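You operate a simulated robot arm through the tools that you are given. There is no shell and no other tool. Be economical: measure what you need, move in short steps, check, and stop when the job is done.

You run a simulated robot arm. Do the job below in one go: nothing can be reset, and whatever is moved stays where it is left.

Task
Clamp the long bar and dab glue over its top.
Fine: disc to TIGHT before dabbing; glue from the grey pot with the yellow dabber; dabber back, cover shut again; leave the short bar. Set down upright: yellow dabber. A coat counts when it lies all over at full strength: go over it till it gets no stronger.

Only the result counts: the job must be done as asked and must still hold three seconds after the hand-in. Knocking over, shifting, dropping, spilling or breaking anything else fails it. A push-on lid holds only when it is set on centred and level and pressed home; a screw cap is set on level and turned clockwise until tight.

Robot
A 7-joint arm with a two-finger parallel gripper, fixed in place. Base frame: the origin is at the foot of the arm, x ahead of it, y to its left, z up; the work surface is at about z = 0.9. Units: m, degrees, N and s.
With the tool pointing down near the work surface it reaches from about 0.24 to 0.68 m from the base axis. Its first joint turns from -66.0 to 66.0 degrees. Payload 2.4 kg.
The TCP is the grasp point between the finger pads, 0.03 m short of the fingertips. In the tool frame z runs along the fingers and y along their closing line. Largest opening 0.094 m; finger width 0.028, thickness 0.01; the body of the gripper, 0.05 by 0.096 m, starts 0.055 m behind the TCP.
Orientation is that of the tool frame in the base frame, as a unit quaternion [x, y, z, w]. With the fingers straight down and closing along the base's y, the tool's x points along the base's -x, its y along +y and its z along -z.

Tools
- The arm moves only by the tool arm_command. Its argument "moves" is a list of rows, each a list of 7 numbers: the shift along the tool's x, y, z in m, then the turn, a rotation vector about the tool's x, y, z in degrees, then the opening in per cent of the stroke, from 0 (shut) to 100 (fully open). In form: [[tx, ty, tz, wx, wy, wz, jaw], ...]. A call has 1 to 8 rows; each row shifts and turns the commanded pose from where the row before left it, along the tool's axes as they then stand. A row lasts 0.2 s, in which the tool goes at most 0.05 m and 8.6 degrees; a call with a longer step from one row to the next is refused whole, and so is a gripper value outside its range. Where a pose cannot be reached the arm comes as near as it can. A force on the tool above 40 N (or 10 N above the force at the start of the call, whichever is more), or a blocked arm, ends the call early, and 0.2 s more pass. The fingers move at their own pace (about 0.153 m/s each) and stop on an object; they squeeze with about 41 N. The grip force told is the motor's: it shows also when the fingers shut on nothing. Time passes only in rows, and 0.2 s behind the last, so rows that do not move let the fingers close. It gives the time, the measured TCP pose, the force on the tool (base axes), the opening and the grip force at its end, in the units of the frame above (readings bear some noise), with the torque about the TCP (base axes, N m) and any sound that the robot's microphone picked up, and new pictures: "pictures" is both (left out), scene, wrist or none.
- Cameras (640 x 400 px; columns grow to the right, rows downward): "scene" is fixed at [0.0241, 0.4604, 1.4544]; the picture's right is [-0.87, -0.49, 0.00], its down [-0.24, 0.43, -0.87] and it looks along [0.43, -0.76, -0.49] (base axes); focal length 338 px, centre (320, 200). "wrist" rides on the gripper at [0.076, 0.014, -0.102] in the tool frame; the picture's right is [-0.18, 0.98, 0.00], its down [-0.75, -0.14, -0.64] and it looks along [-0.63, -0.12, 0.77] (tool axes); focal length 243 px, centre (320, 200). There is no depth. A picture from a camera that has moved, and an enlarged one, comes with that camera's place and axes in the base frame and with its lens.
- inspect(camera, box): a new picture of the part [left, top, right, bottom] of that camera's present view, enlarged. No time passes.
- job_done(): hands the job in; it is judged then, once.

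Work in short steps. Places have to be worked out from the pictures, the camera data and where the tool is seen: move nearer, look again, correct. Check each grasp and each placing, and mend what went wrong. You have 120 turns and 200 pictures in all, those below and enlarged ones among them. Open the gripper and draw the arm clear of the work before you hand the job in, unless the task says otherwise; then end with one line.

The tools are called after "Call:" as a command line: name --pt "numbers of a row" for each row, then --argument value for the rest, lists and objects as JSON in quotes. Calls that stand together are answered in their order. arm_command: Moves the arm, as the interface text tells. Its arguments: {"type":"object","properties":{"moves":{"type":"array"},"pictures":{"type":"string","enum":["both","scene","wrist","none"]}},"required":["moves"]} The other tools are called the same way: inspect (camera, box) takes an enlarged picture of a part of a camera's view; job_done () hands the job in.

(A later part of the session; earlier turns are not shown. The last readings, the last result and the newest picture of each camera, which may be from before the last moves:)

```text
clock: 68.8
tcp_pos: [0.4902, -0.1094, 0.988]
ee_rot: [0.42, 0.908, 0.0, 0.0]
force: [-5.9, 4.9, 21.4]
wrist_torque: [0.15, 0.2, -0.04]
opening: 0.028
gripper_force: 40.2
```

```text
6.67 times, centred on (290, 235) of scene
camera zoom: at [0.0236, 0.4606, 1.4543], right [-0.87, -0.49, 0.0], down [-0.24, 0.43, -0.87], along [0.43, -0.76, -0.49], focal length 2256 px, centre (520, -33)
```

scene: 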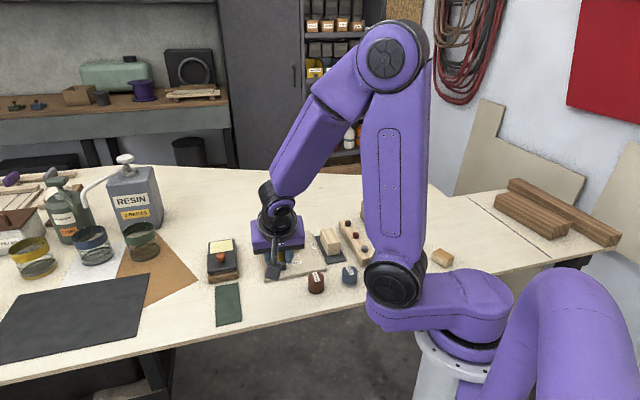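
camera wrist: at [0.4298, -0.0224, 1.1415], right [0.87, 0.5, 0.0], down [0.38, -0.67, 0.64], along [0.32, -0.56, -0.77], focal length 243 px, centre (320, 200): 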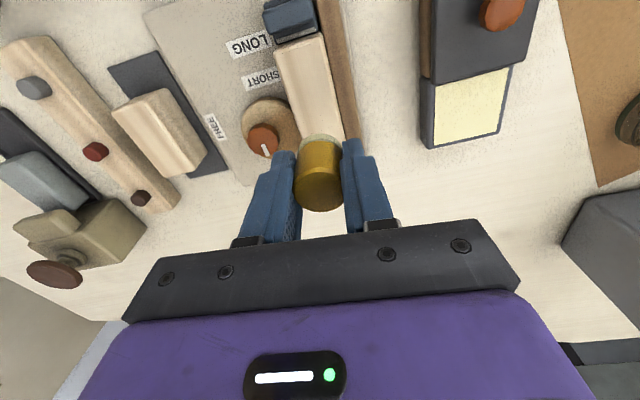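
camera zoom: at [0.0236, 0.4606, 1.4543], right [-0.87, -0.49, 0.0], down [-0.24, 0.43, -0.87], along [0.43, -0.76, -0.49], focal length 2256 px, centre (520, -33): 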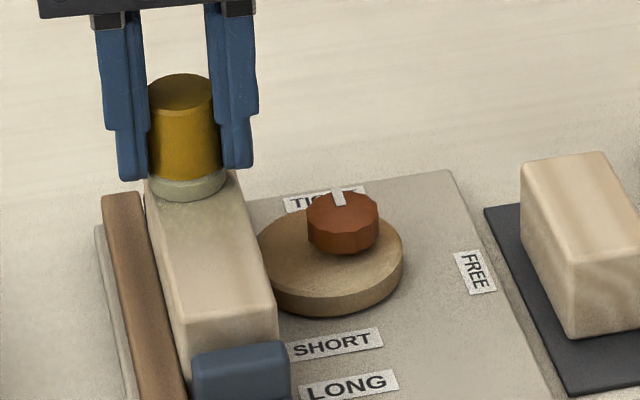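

It slides fine and leaves a coat. Now a pass toward the stop end.

Call:
arm_command --pt "0.01 -0.001 -0.0006 0 0 0 0" --pt "0.012 -0.0011 0 0 0 0 0" --pt "0.012 -0.0011 0 0 0 0 0" --pt "0.012 -0.0011 0 0 0 0 0" --pt "0.012 -0.0011 0 0 0 0 0" --pt "0.01 -0.001 0 0 0 0 0" --pictures "none"

Call:
inspect --camera "scene" --box '[250, 205, 330, 265]'

```text
clock: 70.2
tcp_pos: [0.4429, -0.0623, 0.9886]
ee_rot: [0.421, 0.907, 0.0, -0.001]
force: [-0.7, 0.7, 0.5]
wrist_torque: [-0.01, -0.02, 0.0]
opening: 0.0279
gripper_force: 40.8
```

```text
6.67 times, centred on (290, 235) of scene
camera zoom: at [0.0241, 0.4603, 1.4544], right [-0.87, -0.49, 0.0], down [-0.24, 0.43, -0.87], along [0.43, -0.76, -0.49], focal length 2256 px, centre (520, -33)
```

zoom: 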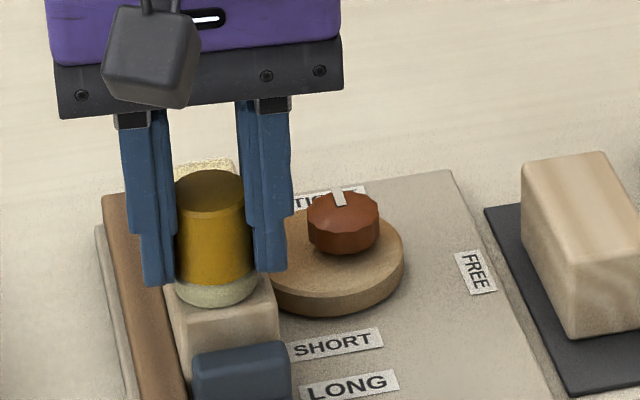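

A coat shows at the far end; contact faded at this end. Press 1.3 mm deeper, extend to the end, shift to the disc side and pass back.

Call:
arm_command --pt "0.003 0 0.0016 0 0 0 0" --pt "0 -0.005 0 0 0 0 0" --pt "-0.01 0.001 0 0 0 0 0" --pt "-0.012 0.0011 0 0 0 0 0" --pt "-0.012 0.0011 0 0 0 0 0" --pt "-0.012 0.0011 0 0 0 0 0" --pt "-0.012 0.0011 0 0 0 0 0" --pt "-0.012 0.0011 0 0 0 0 0" --pictures "none"

Call:
inspect --camera "scene" --box '[250, 205, 330, 265]'

```text
clock: 72.0
tcp_pos: [0.4865, -0.1108, 0.9879]
ee_rot: [0.419, 0.908, -0.001, 0.001]
force: [-5.0, 6.4, 25.9]
wrist_torque: [0.19, 0.18, 0.01]
opening: 0.0278
gripper_force: 41.3
```

```text
6.67 times, centred on (290, 235) of scene
camera zoom: at [0.0235, 0.4606, 1.4543], right [-0.87, -0.49, 0.0], down [-0.24, 0.43, -0.87], along [0.43, -0.76, -0.49], focal length 2256 px, centre (520, -33)
```

zoom: 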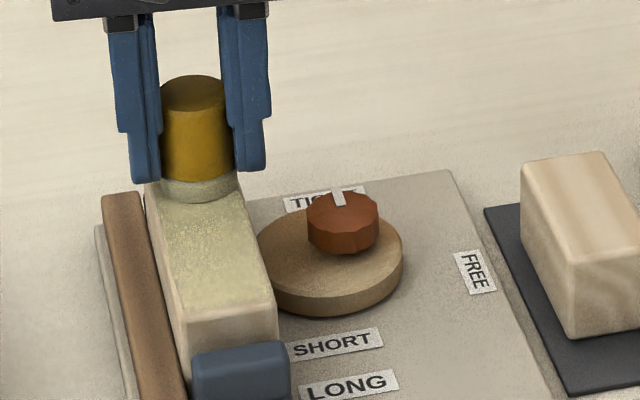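

Coat is spreading evenly. Pass back along the disc side to the stop end.

Call:
arm_command --pt "-0.003 0 0 0 0 0 0" --pt "0.011 -0.001 0 0 0 0 0" --pt "0.012 -0.0011 0 0 0 0 0" --pt "0.012 -0.0011 0 0 0 0 0" --pt "0.012 -0.0011 0 0 0 0 0" --pt "0.012 -0.0011 0 0 0 0 0" --pt "0.012 -0.0011 0 0 0 0 0" --pt "0.004 0 0 0 0 0 0" --pictures "none"

Call:
arm_command --pt "0 0.006 0 0 0 0 0" --pt "0 0 -0.01 0 0 0 0" --pt "0 0 -0.02 0 0 0 0" --pt "0 0 -0.02 0 0 0 0" --pt "0 0.02 0 0 0 0 0" --pt "0 0.03 0 0 0 0 0" --pt "0 0.03 0 0 0 0 0" --pictures "none"

Call:
inspect --camera "scene" --box '[250, 205, 330, 265]'

Call:
inspect --camera "scene" --box '[200, 190, 300, 265]'

```text
clock: 73.8
tcp_pos: [0.4353, -0.0622, 0.986]
ee_rot: [0.42, 0.908, 0.0, 0.001]
force: [5.0, -8.0, 25.0]
wrist_torque: [-0.36, -0.18, -0.01]
opening: 0.028
gripper_force: 41.5
```

```text
clock: 75.4
tcp_pos: [0.4981, -0.0027, 1.0385]
ee_rot: [0.419, 0.908, 0.0, 0.0]
force: [0.5, -0.3, -0.5]
wrist_torque: [0.03, -0.01, -0.01]
opening: 0.0283
gripper_force: 41.0
```

```text
6.67 times, centred on (290, 235) of scene
camera zoom: at [0.0241, 0.4603, 1.4544], right [-0.87, -0.49, 0.0], down [-0.24, 0.43, -0.87], along [0.43, -0.76, -0.49], focal length 2256 px, centre (520, -33)
```

zoom: 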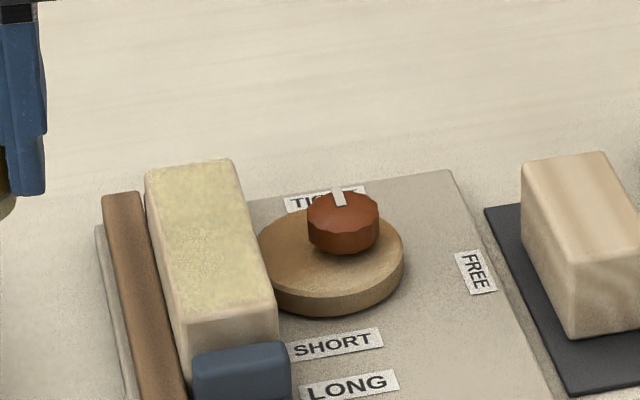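

```text
5.33 times, centred on (250, 228) of scene
camera zoom: at [0.0241, 0.4603, 1.4544], right [-0.87, -0.49, 0.0], down [-0.24, 0.43, -0.87], along [0.43, -0.76, -0.49], focal length 1805 px, centre (693, 53)
```

zoom: 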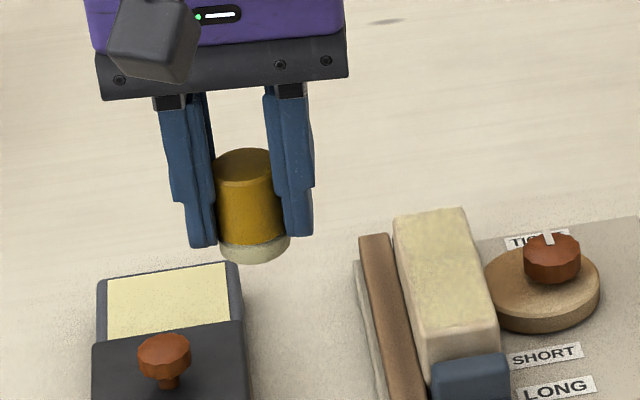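

A good first coat, still patchy at the margins. Reload: go to the glue and dip.

Call:
arm_command --pt "-0.022 0.017 0 0 0 0 0" --pt "-0.0223 0.017 0 0 0 0 0" --pt "-0.0223 0.0167 0 0 0 0 0" --pt "0 0 0.02 0 0 0 0" --pt "0 0 0.02 0 0 0 0" --pt "0 0 0.02 0 0 0 0" --pt "0 0 0.008 0 0 0 0" --pictures "none"

Call:
arm_command --pt "0 0 0.003 0 0 0 0" --pt "0 0 0.0025 0 0 0 0" --pt "0 0 0 0 0 0 0" --pictures "none"

Call:
inspect --camera "scene" --box '[190, 205, 270, 265]'

```text
clock: 77.0
tcp_pos: [0.5805, -0.0226, 0.9695]
ee_rot: [0.419, 0.908, 0.0, 0.0]
force: [-0.2, -1.0, -0.6]
wrist_torque: [0.02, -0.03, -0.04]
opening: 0.0277
gripper_force: 40.9
```

```text
clock: 77.8
tcp_pos: [0.5822, -0.0241, 0.9638]
ee_rot: [0.42, 0.908, 0.0, -0.001]
force: [-0.4, 0.0, -0.7]
wrist_torque: [-0.02, -0.03, 0.03]
opening: 0.0281
gripper_force: 41.0
```

```text
6.67 times, centred on (230, 235) of scene
camera zoom: at [0.0241, 0.4604, 1.4544], right [-0.87, -0.49, 0.0], down [-0.24, 0.43, -0.87], along [0.43, -0.76, -0.49], focal length 2256 px, centre (920, -33)
```

zoom: 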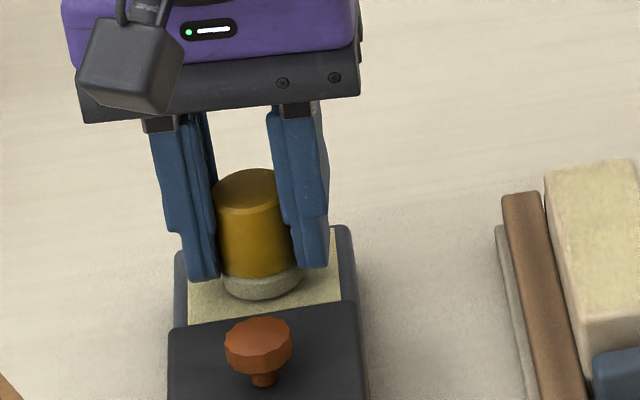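

Dabber has shifted up slightly in the grip; continue down to contact.

Call:
arm_command --pt "0 0 0.0015 0 0 0 0" --pt "0 0 0.0015 0 0 0 0" --pictures "none"

Call:
arm_command --pt "0 0 0.001 0 0 0 0" --pt "0 0 0.001 0 0 0 0" --pictures "none"

```text
clock: 78.4
tcp_pos: [0.5823, -0.0238, 0.9635]
ee_rot: [0.42, 0.908, 0.0, 0.001]
force: [-7.4, 1.2, 22.4]
wrist_torque: [-0.02, 0.22, -0.01]
opening: 0.0278
gripper_force: 40.9
```

```text
clock: 79.0
tcp_pos: [0.5811, -0.0233, 0.9589]
ee_rot: [0.42, 0.908, 0.001, 0.003]
force: [-5.2, 0.3, 33.4]
wrist_torque: [-0.06, 0.13, -0.01]
opening: 0.0283
gripper_force: 40.7
```

Loaded (pressed firmly). Lift and return to the far end of the bar, fence side.

Call:
arm_command --pt "0 0 -0.01 0 0 0 0" --pt "0 0 -0.02 0 0 0 0" --pt "0 0 -0.025 0 0 0 0" --pt "0 0 -0.025 0 0 0 0" --pt "0 0 0 0 0 0 0" --pictures "none"

Call:
arm_command --pt "-0.001 -0.02 0 0 0 0 0" --pt "-0.001 -0.026 0 0 0 0 0" --pt "-0.001 -0.026 0 0 0 0 0" --pt "-0.0015 -0.027 0 0 0 0 0" --pt "-0.0015 -0.027 0 0 0 0 0" --pt "0 0 0.025 0 0 0 0" --pt "0 0 0.02 0 0 0 0" --pictures "none"

Call:
inspect --camera "scene" --box '[250, 205, 330, 265]'

```text
clock: 80.2
tcp_pos: [0.5816, -0.0239, 1.0359]
ee_rot: [0.419, 0.908, 0.0, 0.0]
force: [0.1, 0.7, 0.0]
wrist_torque: [-0.01, -0.03, -0.01]
opening: 0.0281
gripper_force: 40.6
```

```text
clock: 81.8
tcp_pos: [0.4908, -0.1085, 0.9945]
ee_rot: [0.42, 0.908, 0.0, -0.001]
force: [-0.6, -0.2, -1.1]
wrist_torque: [-0.03, 0.0, 0.0]
opening: 0.0283
gripper_force: 40.8
```

```text
6.67 times, centred on (290, 235) of scene
camera zoom: at [0.0241, 0.4603, 1.4544], right [-0.87, -0.49, 0.0], down [-0.24, 0.43, -0.87], along [0.43, -0.76, -0.49], focal length 2256 px, centre (520, -33)
```

zoom: 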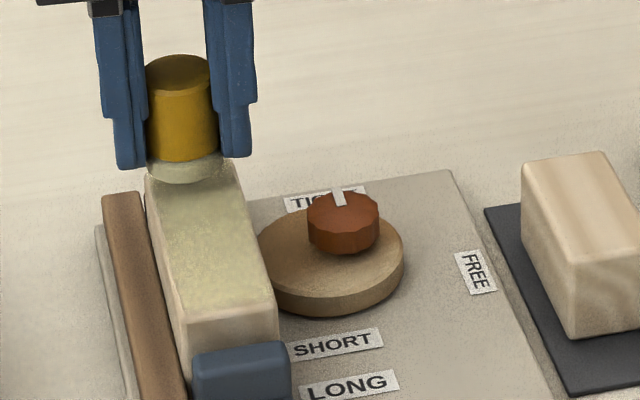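

Call:
arm_command --pt "0 0 0.003 0 0 0 0" --pt "0 0 0.003 0 0 0 0" --pictures "none"

Call:
arm_command --pt "0 0 0.0015 0 0 0 0" --pt "0 0 0.001 0 0 0 0" --pictures "none"

```text
clock: 82.4
tcp_pos: [0.4896, -0.1093, 0.988]
ee_rot: [0.42, 0.908, 0.0, 0.0]
force: [0.1, -0.5, 0.4]
wrist_torque: [0.0, 0.04, 0.01]
opening: 0.0279
gripper_force: 40.8
```

```text
clock: 83.0
tcp_pos: [0.4901, -0.1091, 0.9843]
ee_rot: [0.42, 0.908, 0.001, 0.0]
force: [-0.4, 0.3, 0.4]
wrist_torque: [-0.01, -0.01, 0.02]
opening: 0.0282
gripper_force: 41.2
```

Call:
arm_command --pt "0 0 0.001 0 0 0 0" --pt "0 0 0.001 0 0 0 0" --pictures "none"

Call:
inspect --camera "scene" --box '[250, 205, 330, 265]'

```text
clock: 83.6
tcp_pos: [0.4914, -0.1103, 0.9846]
ee_rot: [0.42, 0.907, 0.0, 0.001]
force: [-9.8, -1.4, 29.6]
wrist_torque: [-0.07, 0.31, -0.02]
opening: 0.0284
gripper_force: 41.3
```

```text
6.67 times, centred on (290, 235) of scene
camera zoom: at [0.0234, 0.4604, 1.4543], right [-0.87, -0.49, 0.0], down [-0.24, 0.43, -0.87], along [0.43, -0.76, -0.49], focal length 2256 px, centre (520, -33)
```

zoom: 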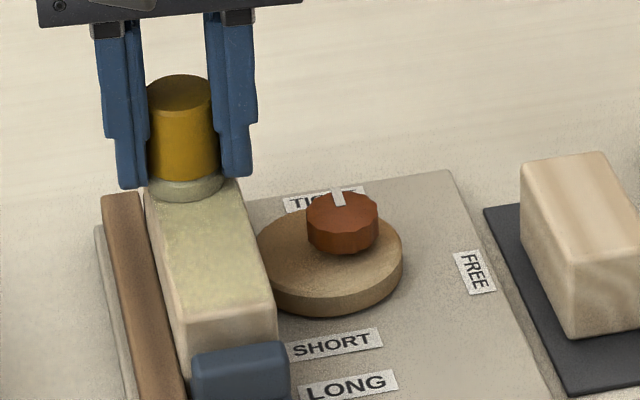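

Contact again. Ease slightly, then make the fence-side pass to the stop end.

Call:
arm_command --pt "-0.003 0.001 -0.0008 0 0 0 0" --pt "0.012 -0.001 0 0 0 0 0" --pt "0.012 -0.001 0 0 0 0 0" --pt "0.012 -0.001 0 0 0 0 0" --pt "0.012 -0.001 0 0 0 0 0" --pt "0.012 -0.001 0 0 0 0 0" --pt "0.012 -0.001 0 0 0 0 0" --pt "0.004 0 0 0 0 0 0" --pictures "none"

Call:
inspect --camera "scene" --box '[250, 205, 330, 265]'

```text
clock: 85.4
tcp_pos: [0.4408, -0.0578, 0.9836]
ee_rot: [0.42, 0.907, 0.0, 0.002]
force: [7.0, -6.9, 27.1]
wrist_torque: [-0.34, -0.19, 0.0]
opening: 0.0279
gripper_force: 40.4
```

```text
6.67 times, centred on (290, 235) of scene
camera zoom: at [0.0239, 0.4602, 1.4544], right [-0.87, -0.49, 0.0], down [-0.24, 0.43, -0.87], along [0.43, -0.76, -0.49], focal length 2256 px, centre (520, -33)
```

zoom: 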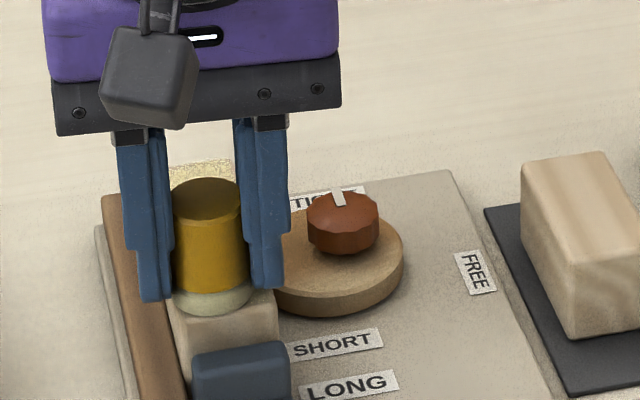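

Now disc-side pass back to the far end.

Call:
arm_command --pt "0 -0.007 0 0 0 0 0" --pt "-0.012 0.0011 0 0 0 0 0" --pt "-0.012 0.0011 0 0 0 0 0" --pt "-0.012 0.0011 0 0 0 0 0" --pt "-0.012 0.0011 0 0 0 0 0" --pt "-0.012 0.0011 0 0 0 0 0" --pt "-0.012 0.0011 0 0 0 0 0" --pt "-0.004 0.0005 0 0 0 0 0" --pictures "none"

Call:
arm_command --pt "0 0.003 0 0 0 0 0" --pt "0.012 -0.001 0 0 0 0 0" --pt "0.012 -0.001 0 0 0 0 0" --pt "0.012 -0.001 0 0 0 0 0" --pt "0.012 -0.001 0 0 0 0 0" --pt "0.012 -0.001 0 0 0 0 0" --pt "0.012 -0.001 0 0 0 0 0" --pt "0.002 0 -0.002 0 0 0 0" --pictures "none"

Call:
arm_command --pt "0 0 -0.01 0 0 0 0" --pt "0 0 -0.02 0 0 0 0" --pt "0 0 -0.02 0 0 0 0" --pt "0 0.02 0 0 0 0 0" --pt "0 0.03 0 0 0 0 0" --pt "0 0.03 0 0 0 0 0" --pictures "none"

Call:
inspect --camera "scene" --box '[260, 210, 320, 255]'

```text
clock: 87.2
tcp_pos: [0.4876, -0.1136, 0.9827]
ee_rot: [0.419, 0.908, 0.0, 0.0]
force: [-2.2, 2.3, 7.8]
wrist_torque: [0.02, -0.01, 0.0]
opening: 0.0282
gripper_force: 41.2
```

```text
clock: 89.0
tcp_pos: [0.439, -0.059, 0.9851]
ee_rot: [0.42, 0.908, -0.001, 0.001]
force: [0.0, -0.8, 0.2]
wrist_torque: [-0.04, 0.0, 0.01]
opening: 0.0281
gripper_force: 40.5
```

```text
clock: 90.4
tcp_pos: [0.4981, -0.0087, 1.0379]
ee_rot: [0.42, 0.907, -0.001, 0.0]
force: [-0.4, -0.6, -0.3]
wrist_torque: [0.04, 0.0, 0.01]
opening: 0.028
gripper_force: 41.1
```

```text
8.89 times, centred on (290, 232) of scene
camera zoom: at [0.0241, 0.4603, 1.4544], right [-0.87, -0.49, 0.0], down [-0.24, 0.43, -0.87], along [0.43, -0.76, -0.49], focal length 3008 px, centre (587, -89)
```

zoom: 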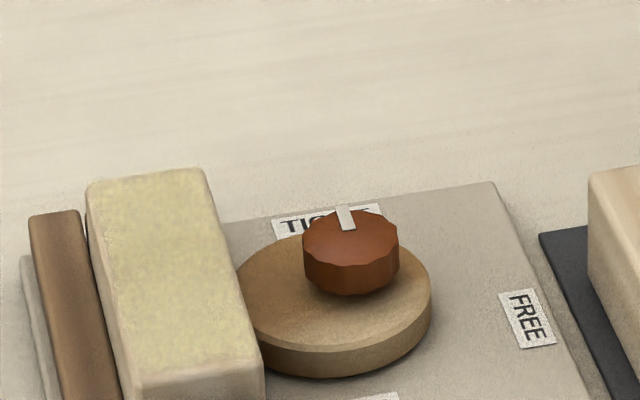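

More uniform. Reload once more for a full-strength coat.

Call:
arm_command --pt "-0.021 0.018 0 0 0 0 0" --pt "-0.021 0.018 0 0 0 0 0" --pt "-0.021 0.018 0 0 0 0 0" --pt "0 0 0.02 0 0 0 0" --pt "0 0 0.02 0 0 0 0" --pt "0 0 0.02 0 0 0 0" --pt "0 0 0.012 0 0 0 0" --pictures "none"

Call:
arm_command --pt "0 0 0.003 0 0 0 0" --pt "0 0 0.001 0 0 0 0" --pictures "none"

Call:
arm_command --pt "0 0 0.001 0 0 0 0" --pt "0 0 0.001 0 0 0 0" --pictures "none"

```text
clock: 92.0
tcp_pos: [0.5805, -0.0219, 0.9622]
ee_rot: [0.42, 0.908, 0.0, 0.0]
force: [0.3, 0.3, -0.7]
wrist_torque: [-0.02, 0.0, 0.0]
opening: 0.0281
gripper_force: 40.5
```

```text
clock: 92.6
tcp_pos: [0.5817, -0.0214, 0.9588]
ee_rot: [0.42, 0.908, -0.001, 0.001]
force: [0.1, 0.3, -0.4]
wrist_torque: [0.01, -0.01, 0.03]
opening: 0.0276
gripper_force: 41.2
```

```text
clock: 93.2
tcp_pos: [0.5818, -0.0208, 0.9586]
ee_rot: [0.419, 0.908, 0.0, 0.001]
force: [-1.3, 1.3, 7.6]
wrist_torque: [-0.07, 0.0, 0.01]
opening: 0.0279
gripper_force: 40.7
```

Contact 8 N. Hold, lift, and return to the bar's far end.

Call:
arm_command --pt "0 0 0.0003 0 0 0 0" --pt "0 0 -0.01 0 0 0 0" --pt "0 0 -0.02 0 0 0 0" --pt "0 0 -0.025 0 0 0 0" --pt "0 0 -0.02 0 0 0 0" --pt "0 0 0 0 0 0 0" --pictures "none"

Call:
arm_command --pt "-0.002 -0.024 0 0 0 0 0" --pt "-0.002 -0.026 0 0 0 0 0" --pt "-0.002 -0.026 0 0 0 0 0" --pt "-0.002 -0.026 0 0 0 0 0" --pt "-0.002 -0.026 0 0 0 0 0" --pt "0 0 0.025 0 0 0 0" --pt "0 0 0.017 0 0 0 0" --pt "0 0 0.003 0 0 0 0" --pictures "none"

Call:
arm_command --pt "0 0 0.002 0 0 0 0" --pt "0 0 0.001 0 0 0 0" --pictures "none"

Call:
inspect --camera "scene" --box '[250, 205, 330, 265]'

```text
clock: 94.6
tcp_pos: [0.5814, -0.0215, 1.0332]
ee_rot: [0.419, 0.908, 0.0, 0.0]
force: [0.2, 0.1, -0.9]
wrist_torque: [0.01, 0.0, 0.01]
opening: 0.0279
gripper_force: 41.1
```

```text
clock: 96.4
tcp_pos: [0.4875, -0.1113, 0.9879]
ee_rot: [0.42, 0.908, 0.0, 0.001]
force: [0.5, -0.2, -1.1]
wrist_torque: [0.03, -0.01, -0.02]
opening: 0.028
gripper_force: 41.1
```

```text
clock: 97.0
tcp_pos: [0.4902, -0.1126, 0.9844]
ee_rot: [0.419, 0.908, 0.0, 0.0]
force: [0.5, 0.5, -0.4]
wrist_torque: [-0.01, 0.04, 0.0]
opening: 0.0279
gripper_force: 40.9
```

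```text
6.67 times, centred on (290, 235) of scene
camera zoom: at [0.0241, 0.4603, 1.4544], right [-0.87, -0.49, 0.0], down [-0.24, 0.43, -0.87], along [0.43, -0.76, -0.49], focal length 2256 px, centre (520, -33)
```

zoom: 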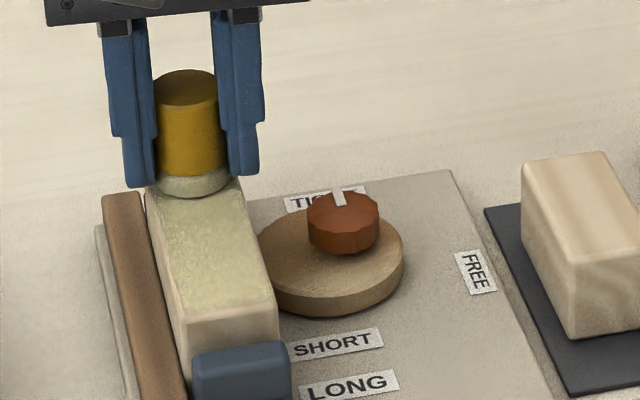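

Call:
arm_command --pt "0 0.003 0.001 0 0 0 0" --pt "0 0 0.001 0 0 0 0" --pictures "none"

Call:
arm_command --pt "0 0 0.0008 0 0 0 0" --pt "0 0 0 0 0 0 0" --pictures "none"

```text
clock: 97.6
tcp_pos: [0.493, -0.1111, 0.9811]
ee_rot: [0.419, 0.908, 0.0, 0.001]
force: [-2.8, 0.6, 8.1]
wrist_torque: [-0.03, 0.07, -0.01]
opening: 0.0281
gripper_force: 41.0
```

```text
clock: 98.2
tcp_pos: [0.4926, -0.1099, 0.9823]
ee_rot: [0.419, 0.908, 0.0, 0.002]
force: [-3.3, -1.0, 22.3]
wrist_torque: [-0.05, 0.13, 0.01]
opening: 0.0279
gripper_force: 40.6
```

Contact. Run three lengthwise passes: fence side, disc side, then centre.

Call:
arm_command --pt "-0.003 0.001 0 0 0 0 0" --pt "0.012 -0.001 0 0 0 0 0" --pt "0.012 -0.001 0 0 0 0 0" --pt "0.012 -0.001 0 0 0 0 0" --pt "0.012 -0.001 0 0 0 0 0" --pt "0.012 -0.001 0 0 0 0 0" --pt "0.012 -0.001 0 0 0 0 0" --pt "0.006 0 0 0 0 0 0" --pictures "none"

Call:
arm_command --pt "0 -0.0075 0 0 0 0 0" --pt "-0.012 0.0011 0 0 0 0 0" --pt "-0.012 0.0011 0 0 0 0 0" --pt "-0.012 0.0011 0 0 0 0 0" --pt "-0.012 0.0011 0 0 0 0 0" --pt "-0.012 0.0011 0 0 0 0 0" --pt "-0.012 0.0011 0 0 0 0 0" --pt "-0.006 0.0005 0 0 0 0 0" --pictures "none"

Call:
arm_command --pt "0 0.0035 0.0003 0 0 0 0" --pt "0.012 -0.001 0 0 0 0 0" --pt "0.012 -0.001 0 0 0 0 0" --pt "0.012 -0.001 0 0 0 0 0" --pt "0.012 -0.001 0 0 0 0 0" --pt "0.012 -0.001 0 0 0 0 0" --pt "0.012 -0.001 0 0 0 0 0" --pt "0.005 0 0 0 0 0 0" --pictures "none"

Call:
inspect --camera "scene" --box '[250, 205, 330, 265]'

```text
clock: 100.0
tcp_pos: [0.4415, -0.06, 0.9814]
ee_rot: [0.421, 0.907, 0.001, 0.003]
force: [7.2, -7.6, 29.1]
wrist_torque: [-0.3, -0.25, 0.01]
opening: 0.0278
gripper_force: 40.9
```

```text
clock: 101.8
tcp_pos: [0.4892, -0.1173, 0.9813]
ee_rot: [0.421, 0.907, 0.0, 0.0]
force: [-0.3, -0.4, -0.2]
wrist_torque: [-0.02, 0.02, 0.01]
opening: 0.028
gripper_force: 40.9
```

```text
clock: 103.6
tcp_pos: [0.4359, -0.0591, 0.9817]
ee_rot: [0.42, 0.907, 0.0, 0.001]
force: [0.4, -0.8, 3.6]
wrist_torque: [-0.07, -0.05, 0.0]
opening: 0.0282
gripper_force: 40.9
```

```text
6.67 times, centred on (290, 235) of scene
camera zoom: at [0.0241, 0.4603, 1.4544], right [-0.87, -0.49, 0.0], down [-0.24, 0.43, -0.87], along [0.43, -0.76, -0.49], focal length 2256 px, centre (520, -33)
```

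zoom: 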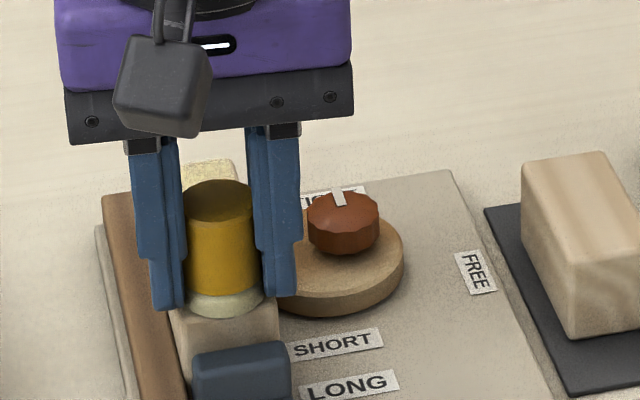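

Contact thinned out on the far disc side. Press 1.2 mm deeper and repeat disc side, then back along the fence side.

Call:
arm_command --pt "0 -0.0035 0.0012 0 0 0 0" --pt "-0.012 0.0011 0 0 0 0 0" --pt "-0.012 0.0011 0 0 0 0 0" --pt "-0.012 0.0011 0 0 0 0 0" --pt "-0.012 0.0011 0.0003 0 0 0 0" --pt "-0.012 0.0011 0.0003 0 0 0 0" --pt "-0.012 0.0011 0.0003 0 0 0 0" --pt "-0.004 0.0005 0 0 0 0 0" --pictures "none"

Call:
arm_command --pt "0 0.0075 0 0 0 0 0" --pt "0.012 -0.001 0.0002 0 0 0 0" --pt "0.012 -0.001 0 0 0 0 0" --pt "0.012 -0.001 0 0 0 0 0" --pt "0.012 -0.001 0 0 0 0 0" --pt "0.012 -0.001 0 0 0 0 0" --pt "0.012 -0.001 0 0 0 0 0" --pt "0.005 0 0 0 0 0 0" --pictures "none"

Call:
arm_command --pt "0 0 -0.01 0 0 0 0" --pt "0 0 -0.02 0 0 0 0" --pt "0 0 -0.02 0 0 0 0" --pt "0 0.02 0 0 0 0 0" --pt "0 0.03 0 0 0 0 0" --pt "0 0.03 0 0 0 0 0" --pictures "none"

Call:
inspect --camera "scene" --box '[260, 215, 320, 260]'

```text
clock: 105.1
tcp_pos: [0.4836, -0.1053, 0.981]
ee_rot: [0.42, 0.908, 0.001, 0.002]
force: [-0.3, -0.7, 6.3]
wrist_torque: [-0.05, -0.01, 0.03]
opening: 0.0284
gripper_force: 41.1
stopped in row 7: the force on the tool passed its limit at 46 N (the readings are from after the stop); the commanded pose is now the measured one
```

```text
clock: 106.9
tcp_pos: [0.4336, -0.0457, 0.9803]
ee_rot: [0.419, 0.908, 0.0, 0.0]
force: [3.8, -2.4, 13.4]
wrist_torque: [-0.17, -0.22, -0.01]
opening: 0.0281
gripper_force: 41.2
```

```text
clock: 108.3
tcp_pos: [0.4967, 0.0074, 1.0278]
ee_rot: [0.42, 0.908, -0.001, 0.001]
force: [-0.4, 0.1, 0.5]
wrist_torque: [-0.01, 0.02, -0.03]
opening: 0.0282
gripper_force: 40.9
```

```text
8.89 times, centred on (290, 238) of scene
camera zoom: at [0.0241, 0.4603, 1.4544], right [-0.87, -0.49, 0.0], down [-0.24, 0.43, -0.87], along [0.43, -0.76, -0.49], focal length 3008 px, centre (587, -133)
```

zoom: 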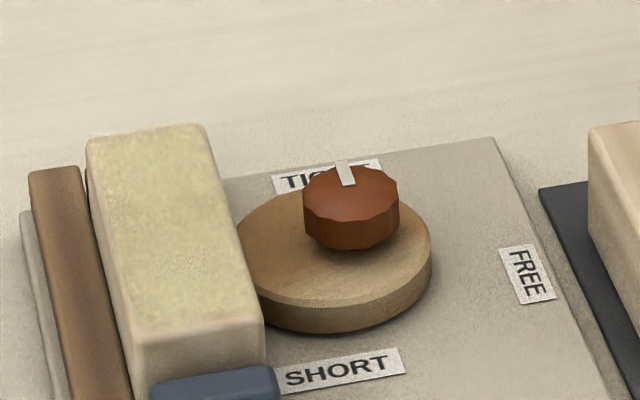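

The coat looks nearly full; one pass was cut by the force limit. Look at the bar from above with the wrist camera by moving past its far end.

Call:
arm_command --pt "-0.033 -0.01 -0.005 0 0 0 0" --pt "-0.033 -0.01 -0.005 0 0 0 0" --pt "-0.035 -0.01 0 0 0 0 0" --pictures "wrist"

Call:
inspect --camera "wrist" --box '[140, 50, 320, 185]'

```text
clock: 109.1
tcp_pos: [0.539, -0.0926, 1.0404]
ee_rot: [0.419, 0.908, 0.0, 0.0]
force: [0.1, 0.3, -0.6]
wrist_torque: [0.01, -0.03, 0.01]
opening: 0.0282
gripper_force: 40.6
camera wrist: at [0.498, -0.0252, 1.1426], right [0.87, 0.5, 0.0], down [0.38, -0.67, 0.64], along [0.32, -0.56, -0.77], focal length 243 px, centre (320, 200)
```

wrist: 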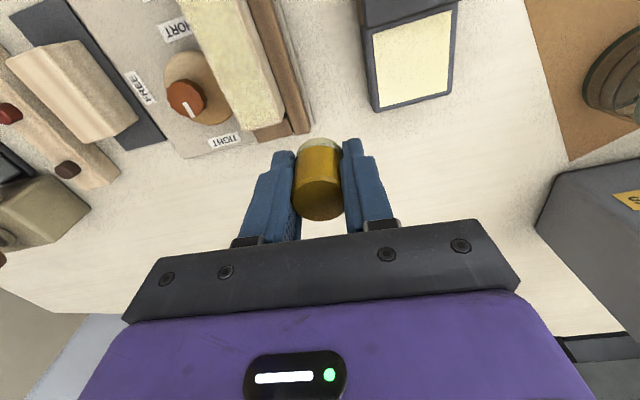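

```text
2.96 times, centred on (230, 118) of wrist
camera zoom: at [0.498, -0.0252, 1.1426], right [0.87, 0.5, 0.0], down [0.38, -0.67, 0.64], along [0.32, -0.56, -0.77], focal length 719 px, centre (587, 444)
```

zoom: 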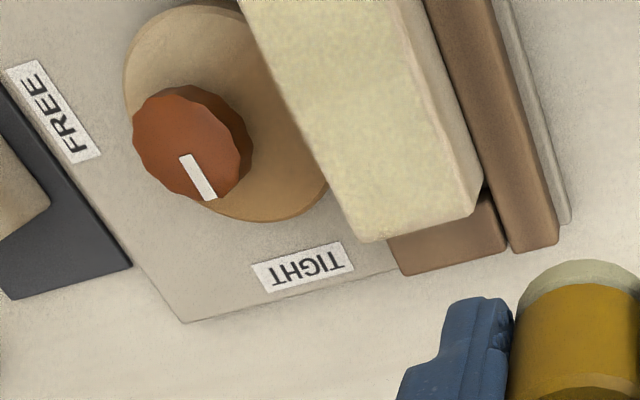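

Call:
inspect --camera "wrist" --box '[160, 0, 300, 140]'

```text
2.86 times, centred on (230, 70) of wrist
camera zoom: at [0.498, -0.0252, 1.1426], right [0.87, 0.5, 0.0], down [0.38, -0.67, 0.64], along [0.32, -0.56, -0.77], focal length 693 px, centre (577, 571)
```

zoom: 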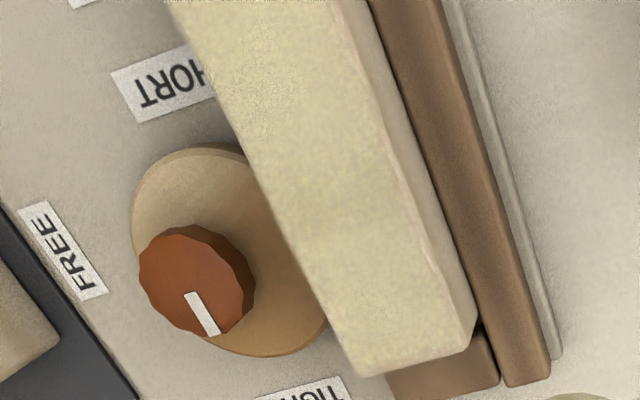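

Coat nearly uniform, edges included. One more reload and full round to make sure it's at full strength.

Call:
arm_command --pt "0.009 0.0256 0 0 0 0 0" --pt "0.009 0.0256 0 0 0 0 0" --pt "0.009 0.0256 0 0 0 0 0" --pt "0 0 0.025 0 0 0 0" --pt "0 0 0.025 0 0 0 0" --pt "0 0 0.02 0 0 0 0" --pt "0 0 0.01 0 0 0 0" --pt "0 0 0.002 0 0 0 0" --pictures "none"

Call:
arm_command --pt "0 0 0.0015 0 0 0 0" --pt "0 0 0.0015 0 0 0 0" --pictures "none"

```text
clock: 110.9
tcp_pos: [0.5787, -0.0199, 0.9574]
ee_rot: [0.42, 0.908, 0.001, -0.001]
force: [0.4, 0.0, -0.5]
wrist_torque: [0.01, -0.01, 0.01]
opening: 0.0281
gripper_force: 41.1
```

```text
clock: 111.5
tcp_pos: [0.5792, -0.0193, 0.9547]
ee_rot: [0.419, 0.908, 0.0, 0.001]
force: [-4.2, -0.4, 11.8]
wrist_torque: [-0.04, 0.1, 0.02]
opening: 0.0279
gripper_force: 41.1
```

Call:
arm_command --pt "0 0 0 0 0 0 0" --pt "0 0 -0.01 0 0 0 0" --pt "0 0 -0.02 0 0 0 0" --pt "0 0 -0.025 0 0 0 0" --pt "0 0 -0.025 0 0 0 0" --pt "0 0 0 0 0 0 0" --pictures "none"

Call:
arm_command --pt "-0.002 -0.023 0 0 0 0 0" --pt "-0.0025 -0.0255 0 0 0 0 0" --pt "-0.0025 -0.0255 0 0 0 0 0" --pt "-0.0025 -0.0255 0 0 0 0 0" --pt "-0.0022 -0.0255 0 0 0 0 0" --pt "0 0 0.025 0 0 0 0" --pt "0 0 0.022 0 0 0 0" --pt "0 0 0.004 0 0 0 0" --pictures "none"

Call:
arm_command --pt "0 0 0.001 0 0 0 0" --pt "0 0 0.001 0 0 0 0" --pictures "none"

```text
clock: 112.9
tcp_pos: [0.5768, -0.0226, 1.0364]
ee_rot: [0.421, 0.907, 0.0, 0.0]
force: [0.4, 0.8, -0.3]
wrist_torque: [0.0, -0.01, -0.02]
opening: 0.0278
gripper_force: 41.1
```

```text
clock: 114.7
tcp_pos: [0.4907, -0.1086, 0.9842]
ee_rot: [0.42, 0.908, -0.001, 0.001]
force: [0.5, 0.6, -0.1]
wrist_torque: [-0.03, -0.02, 0.0]
opening: 0.0279
gripper_force: 41.1
```

```text
clock: 115.3
tcp_pos: [0.4921, -0.11, 0.9803]
ee_rot: [0.42, 0.908, 0.0, -0.001]
force: [-0.4, 0.5, 0.1]
wrist_torque: [0.02, 0.03, 0.01]
opening: 0.0279
gripper_force: 40.6
```

Call:
arm_command --pt "0 0 0.001 0 0 0 0" --pt "0 0 0.0008 0 0 0 0" --pictures "none"

Call:
inspect --camera "scene" --box '[250, 205, 330, 265]'

```text
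clock: 115.9
tcp_pos: [0.4905, -0.1089, 0.9799]
ee_rot: [0.42, 0.908, 0.0, 0.002]
force: [0.4, 1.5, 4.7]
wrist_torque: [0.01, -0.04, -0.02]
opening: 0.0278
gripper_force: 40.6
```

```text
6.67 times, centred on (290, 235) of scene
camera zoom: at [0.024, 0.4604, 1.4543], right [-0.87, -0.49, 0.0], down [-0.24, 0.43, -0.87], along [0.43, -0.76, -0.49], focal length 2256 px, centre (520, -33)
```

zoom: 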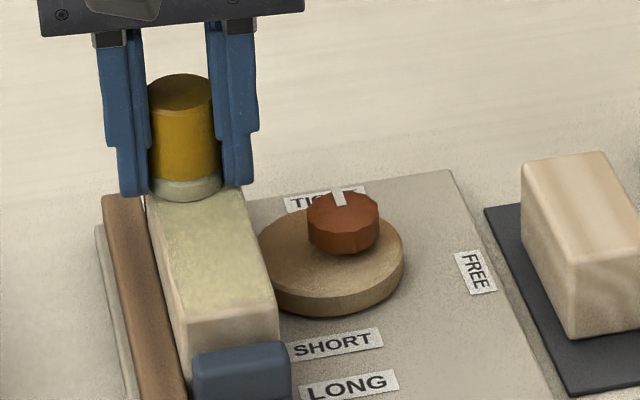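

Contact; do the three passes with slight extra depth.

Call:
arm_command --pt "-0.004 0.001 0.0008 0 0 0 0" --pt "0.012 -0.001 0 0 0 0 0" --pt "0.012 -0.001 0 0 0 0 0" --pt "0.012 -0.001 0 0 0 0 0" --pt "0.012 -0.001 0 0 0 0 0" --pt "0.012 -0.001 0 0 0 0 0" --pt "0.012 -0.001 0 0 0 0 0" --pt "0.007 0 0 0 0 0 0" --pictures "none"

Call:
arm_command --pt "0 -0.0075 0.0002 0 0 0 0" --pt "-0.012 0.0011 0 0 0 0 0" --pt "-0.012 0.0011 0 0 0 0 0" --pt "-0.012 0.0011 0 0 0 0 0" --pt "-0.012 0.0011 0 0 0 0 0" --pt "-0.012 0.0011 0.0002 0 0 0 0" --pt "-0.012 0.0011 0.0002 0 0 0 0" --pt "-0.006 0.0005 0 0 0 0 0" --pictures "none"

```text
clock: 117.7
tcp_pos: [0.4403, -0.0564, 0.9803]
ee_rot: [0.421, 0.907, 0.001, 0.003]
force: [6.5, -9.9, 24.3]
wrist_torque: [-0.42, -0.09, 0.08]
opening: 0.0282
gripper_force: 40.8
```

```text
clock: 118.2
tcp_pos: [0.4364, -0.0593, 0.9802]
ee_rot: [0.417, 0.909, 0.002, 0.001]
force: [-0.7, 0.7, 7.2]
wrist_torque: [-0.03, 0.01, 0.01]
opening: 0.0281
gripper_force: 41.2
stopped in row 2: the force on the tool passed its limit at 45 N (the readings are from after the stop); the commanded pose is now the measured one
```

Stopped early by a force peak; pose is still near the stop end. Repeat the disc-side pass with less depth.

Call:
arm_command --pt "0 -0.001 0 0 0 0 0" --pt "-0.012 0.0011 0 0 0 0 0" --pt "-0.012 0.0011 0 0 0 0 0" --pt "-0.012 0.0011 0.0002 0 0 0 0" --pt "-0.012 0.0011 0.0002 0 0 0 0" --pt "-0.012 0.0011 0.0002 0 0 0 0" --pt "-0.012 0.0011 0.0002 0 0 0 0" --pt "-0.003 0.0005 0 0 0 0 0" --pictures "none"

Call:
inspect --camera "scene" --box '[260, 210, 320, 255]'

```text
clock: 119.5
tcp_pos: [0.4726, -0.0923, 0.9801]
ee_rot: [0.417, 0.909, 0.002, 0.002]
force: [-1.1, 0.6, 7.9]
wrist_torque: [-0.08, 0.08, 0.03]
opening: 0.0279
gripper_force: 41.0
stopped in row 6: the force on the tool passed its limit at 66 N (the readings are from after the stop); the commanded pose is now the measured one
```

```text
8.89 times, centred on (290, 232) of scene
camera zoom: at [0.024, 0.4604, 1.4543], right [-0.87, -0.49, 0.0], down [-0.24, 0.43, -0.87], along [0.43, -0.76, -0.49], focal length 3008 px, centre (587, -89)
```

zoom: 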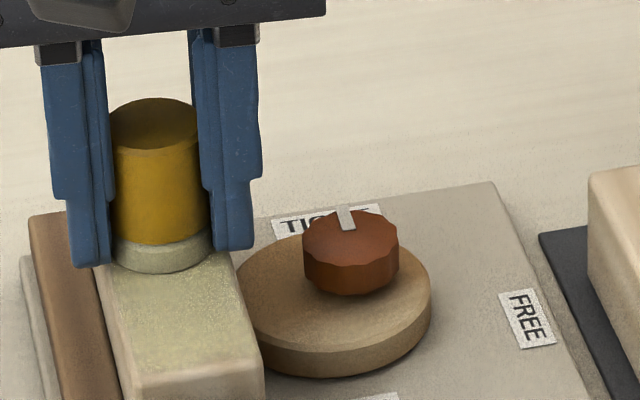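

Force spikes are from drag. Ease slightly and finish the pass to the far end, then lift and look.

Call:
arm_command --pt "0 0 -0.0003 0 0 0 0" --pt "-0.008 0.0005 0 0 0 0 0" --pt "-0.008 0.0005 0 0 0 0 0" --pt "-0.008 0.0005 0 0 0 0 0" --pt "-0.006 0.0005 0 0 0 0 0" --pictures "none"

Call:
arm_command --pt "0 0.003 0.0004 0 0 0 0" --pt "0.009 -0.001 0 0 0 0 0" --pt "0.009 -0.001 0 0 0 0 0" --pt "0.009 -0.001 0 0 0 0 0" --pt "0.009 -0.001 0 0 0 0 0" --pt "0.009 -0.001 0 0 0 0 0" --pt "0.009 -0.001 0 0 0 0 0" --pt "0.009 -0.001 0 0 0 0 0" --pictures "none"

Call:
arm_command --pt "0 0 -0.01 0 0 0 0" --pt "0 0 -0.02 0 0 0 0" --pt "0 0 -0.025 0 0 0 0" --pt "0 0.02 0 0 0 0 0" --pt "0 0.025 0 0 0 0 0" --pt "0 0.025 0 0 0 0 0" --pictures "none"

Call:
inspect --camera "scene" --box '[260, 215, 320, 260]'

```text
clock: 120.7
tcp_pos: [0.493, -0.1149, 0.9794]
ee_rot: [0.417, 0.909, 0.003, 0.001]
force: [-9.5, 8.3, 28.3]
wrist_torque: [0.18, 0.47, -0.08]
opening: 0.0278
gripper_force: 40.9
```

```text
clock: 122.5
tcp_pos: [0.4473, -0.0694, 0.9793]
ee_rot: [0.417, 0.909, 0.002, 0.0]
force: [3.6, -2.8, 9.7]
wrist_torque: [-0.24, -0.11, 0.02]
opening: 0.0278
gripper_force: 41.3
```

```text
clock: 123.9
tcp_pos: [0.5007, -0.0241, 1.037]
ee_rot: [0.417, 0.909, 0.003, 0.0]
force: [0.3, 0.0, -0.2]
wrist_torque: [-0.01, -0.02, -0.02]
opening: 0.0279
gripper_force: 41.5
```

```text
8.89 times, centred on (290, 238) of scene
camera zoom: at [0.0241, 0.4604, 1.4544], right [-0.87, -0.49, 0.0], down [-0.24, 0.43, -0.87], along [0.43, -0.76, -0.49], focal length 3008 px, centre (587, -133)
```

zoom: 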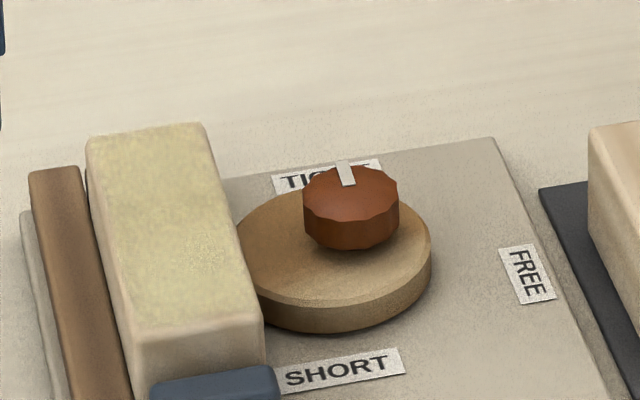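

Looks the same as before (no stronger). Check edges and ends from the wrist camera, closer.

Call:
arm_command --pt "-0.025 -0.02 0 0 0 0 0" --pt "-0.03 -0.02 0 0 0 0 0" --pt "-0.03 -0.01 0 0 0 0 0" --pictures "none"

Call:
inspect --camera "wrist" --box '[200, 0, 340, 150]'

```text
clock: 124.7
tcp_pos: [0.5207, -0.1241, 1.0328]
ee_rot: [0.417, 0.909, 0.003, 0.0]
force: [-0.6, -0.4, -0.4]
wrist_torque: [-0.03, 0.0, -0.02]
opening: 0.0283
gripper_force: 41.1
```

```text
2.67 times, centred on (270, 75) of wrist
camera zoom: at [0.4798, -0.0562, 1.1354], right [0.87, 0.5, 0.0], down [0.38, -0.67, 0.64], along [0.32, -0.55, -0.77], focal length 647 px, centre (453, 533)
```

zoom: 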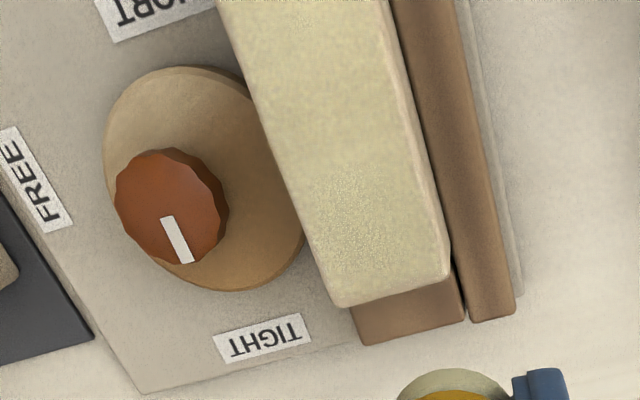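

Looks well covered, but recomputing the bar's centre (0.463,-0.087) my passes left the four corners marginal. I'll run a perimeter pass with ±9 mm lateral offset, starting at the far fence-side corner.

Call:
arm_command --pt "0.0237 -0.0068 0 0 0 0 0" --pt "0 0 0.02 0 0 0 0" --pt "0 0 0.02 0 0 0 0" --pt "0 0 0.01 0 0 0 0" --pt "0 0 0.0015 0 0 0 0" --pt "0 0 0.001 0 0 0 0" --pictures "none"

Call:
arm_command --pt "0 0 0.0008 0 0 0 0" --pt "0 0 0 0 0 0 0" --pictures "none"

```text
clock: 126.1
tcp_pos: [0.4985, -0.1071, 0.9821]
ee_rot: [0.417, 0.909, 0.002, 0.0]
force: [1.0, -0.8, -0.9]
wrist_torque: [0.03, 0.01, 0.01]
opening: 0.0279
gripper_force: 41.3
```

```text
clock: 126.7
tcp_pos: [0.4991, -0.1087, 0.9817]
ee_rot: [0.417, 0.909, 0.002, 0.0]
force: [-0.6, 0.4, 0.3]
wrist_torque: [0.0, -0.01, 0.0]
opening: 0.028
gripper_force: 41.0
```

Call:
arm_command --pt "0 0 0.0012 0 0 0 0" --pt "0 0 0.001 0 0 0 0" --pictures "none"

Call:
inspect --camera "scene" --box '[250, 205, 330, 265]'

```text
clock: 127.3
tcp_pos: [0.4999, -0.1082, 0.9788]
ee_rot: [0.417, 0.909, 0.002, 0.001]
force: [-1.8, -1.5, 10.8]
wrist_torque: [-0.17, 0.18, 0.04]
opening: 0.0281
gripper_force: 41.0
```

```text
6.67 times, centred on (290, 235) of scene
camera zoom: at [0.0239, 0.4603, 1.4544], right [-0.87, -0.49, 0.0], down [-0.24, 0.43, -0.87], along [0.43, -0.76, -0.49], focal length 2256 px, centre (520, -33)
```

zoom: 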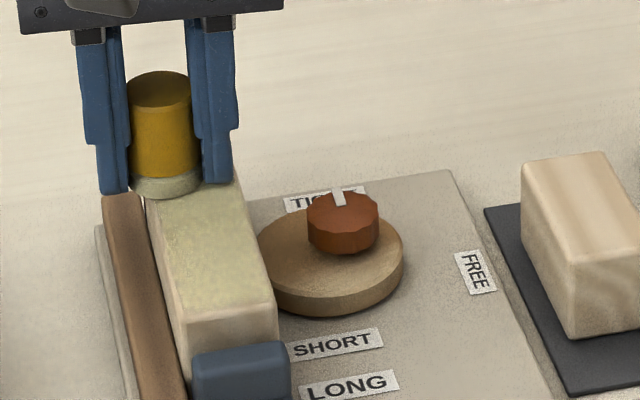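

Pad overhangs the fence-side edge by ~6 mm, covering the corner. Slide to the stop end.

Call:
arm_command --pt "0.0107 -0.001 0 0 0 0 0" --pt "0.0107 -0.001 0 0 0 0 0" --pt "0.0107 -0.001 0 0 0 0 0" --pt "0.0107 -0.001 0 0 0 0 0" --pt "0.0107 -0.001 0 0 0 0 0" --pt "0.0107 -0.001 0 0 0 0 0" --pt "0.0107 -0.001 0 0 0 0 0" --pt "0.0107 -0.001 0 0 0 0 0" --pictures "none"

Call:
inspect --camera "scene" --box '[250, 205, 330, 265]'

```text
clock: 129.1
tcp_pos: [0.4395, -0.0486, 0.9796]
ee_rot: [0.417, 0.909, 0.004, 0.003]
force: [8.1, -10.1, 28.4]
wrist_torque: [-0.7, -0.05, 0.21]
opening: 0.0277
gripper_force: 41.3
```

```text
6.67 times, centred on (290, 235) of scene
camera zoom: at [0.0239, 0.4601, 1.4544], right [-0.87, -0.49, 0.0], down [-0.24, 0.43, -0.87], along [0.43, -0.76, -0.49], focal length 2256 px, centre (520, -33)
```

zoom: 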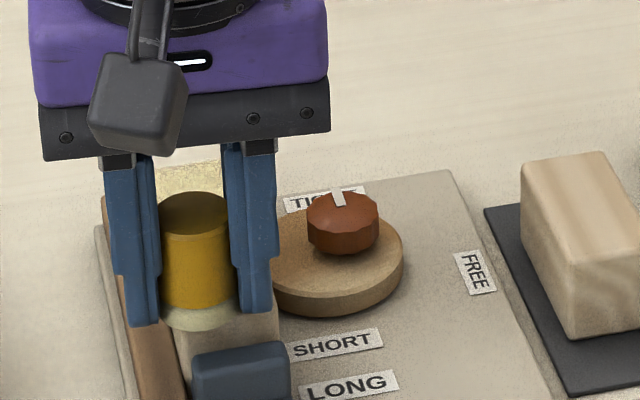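

Now across to the disc side, then to the far end.

Call:
arm_command --pt "-0.0015 -0.009 -0.0004 0 0 0 0" --pt "-0.0015 -0.009 0 0 0 0 0" --pt "0 0 0 0 0 0 0" --pictures "none"

Call:
arm_command --pt "-0.0107 0.001 0 0 0 0 0" --pt "-0.0107 0.001 0 0 0 0 0" --pt "-0.0107 0.001 0 0 0 0 0" --pt "-0.0107 0.001 0 0 0 0 0" --pt "-0.0107 0.001 0 0 0 0 0" --pt "-0.0107 0.001 0 0 0 0 0" --pt "-0.0107 0.001 0 0 0 0 0" --pt "-0.0107 0.001 0 0 0 0 0" --pictures "none"

Call:
inspect --camera "scene" --box '[250, 205, 330, 265]'

```text
clock: 129.9
tcp_pos: [0.425, -0.0601, 0.9801]
ee_rot: [0.416, 0.909, 0.002, 0.0]
force: [4.7, 11.1, 25.8]
wrist_torque: [0.44, -0.47, 0.18]
opening: 0.0282
gripper_force: 41.1
```

```text
clock: 130.2
tcp_pos: [0.4284, -0.0622, 0.9797]
ee_rot: [0.416, 0.909, 0.002, -0.004]
force: [-0.5, -0.2, 6.6]
wrist_torque: [-0.06, -0.09, -0.02]
opening: 0.0281
gripper_force: 41.6
stopped in row 1: the force on the tool passed its limit at 45 N (the readings are from after the stop); the commanded pose is now the measured one
```

```text
6.67 times, centred on (290, 235) of scene
camera zoom: at [0.024, 0.4603, 1.4544], right [-0.87, -0.49, 0.0], down [-0.24, 0.43, -0.87], along [0.43, -0.76, -0.49], focal length 2256 px, centre (520, -33)
```

zoom: 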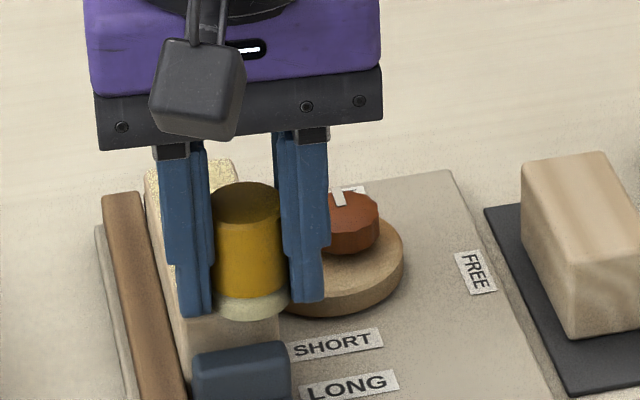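

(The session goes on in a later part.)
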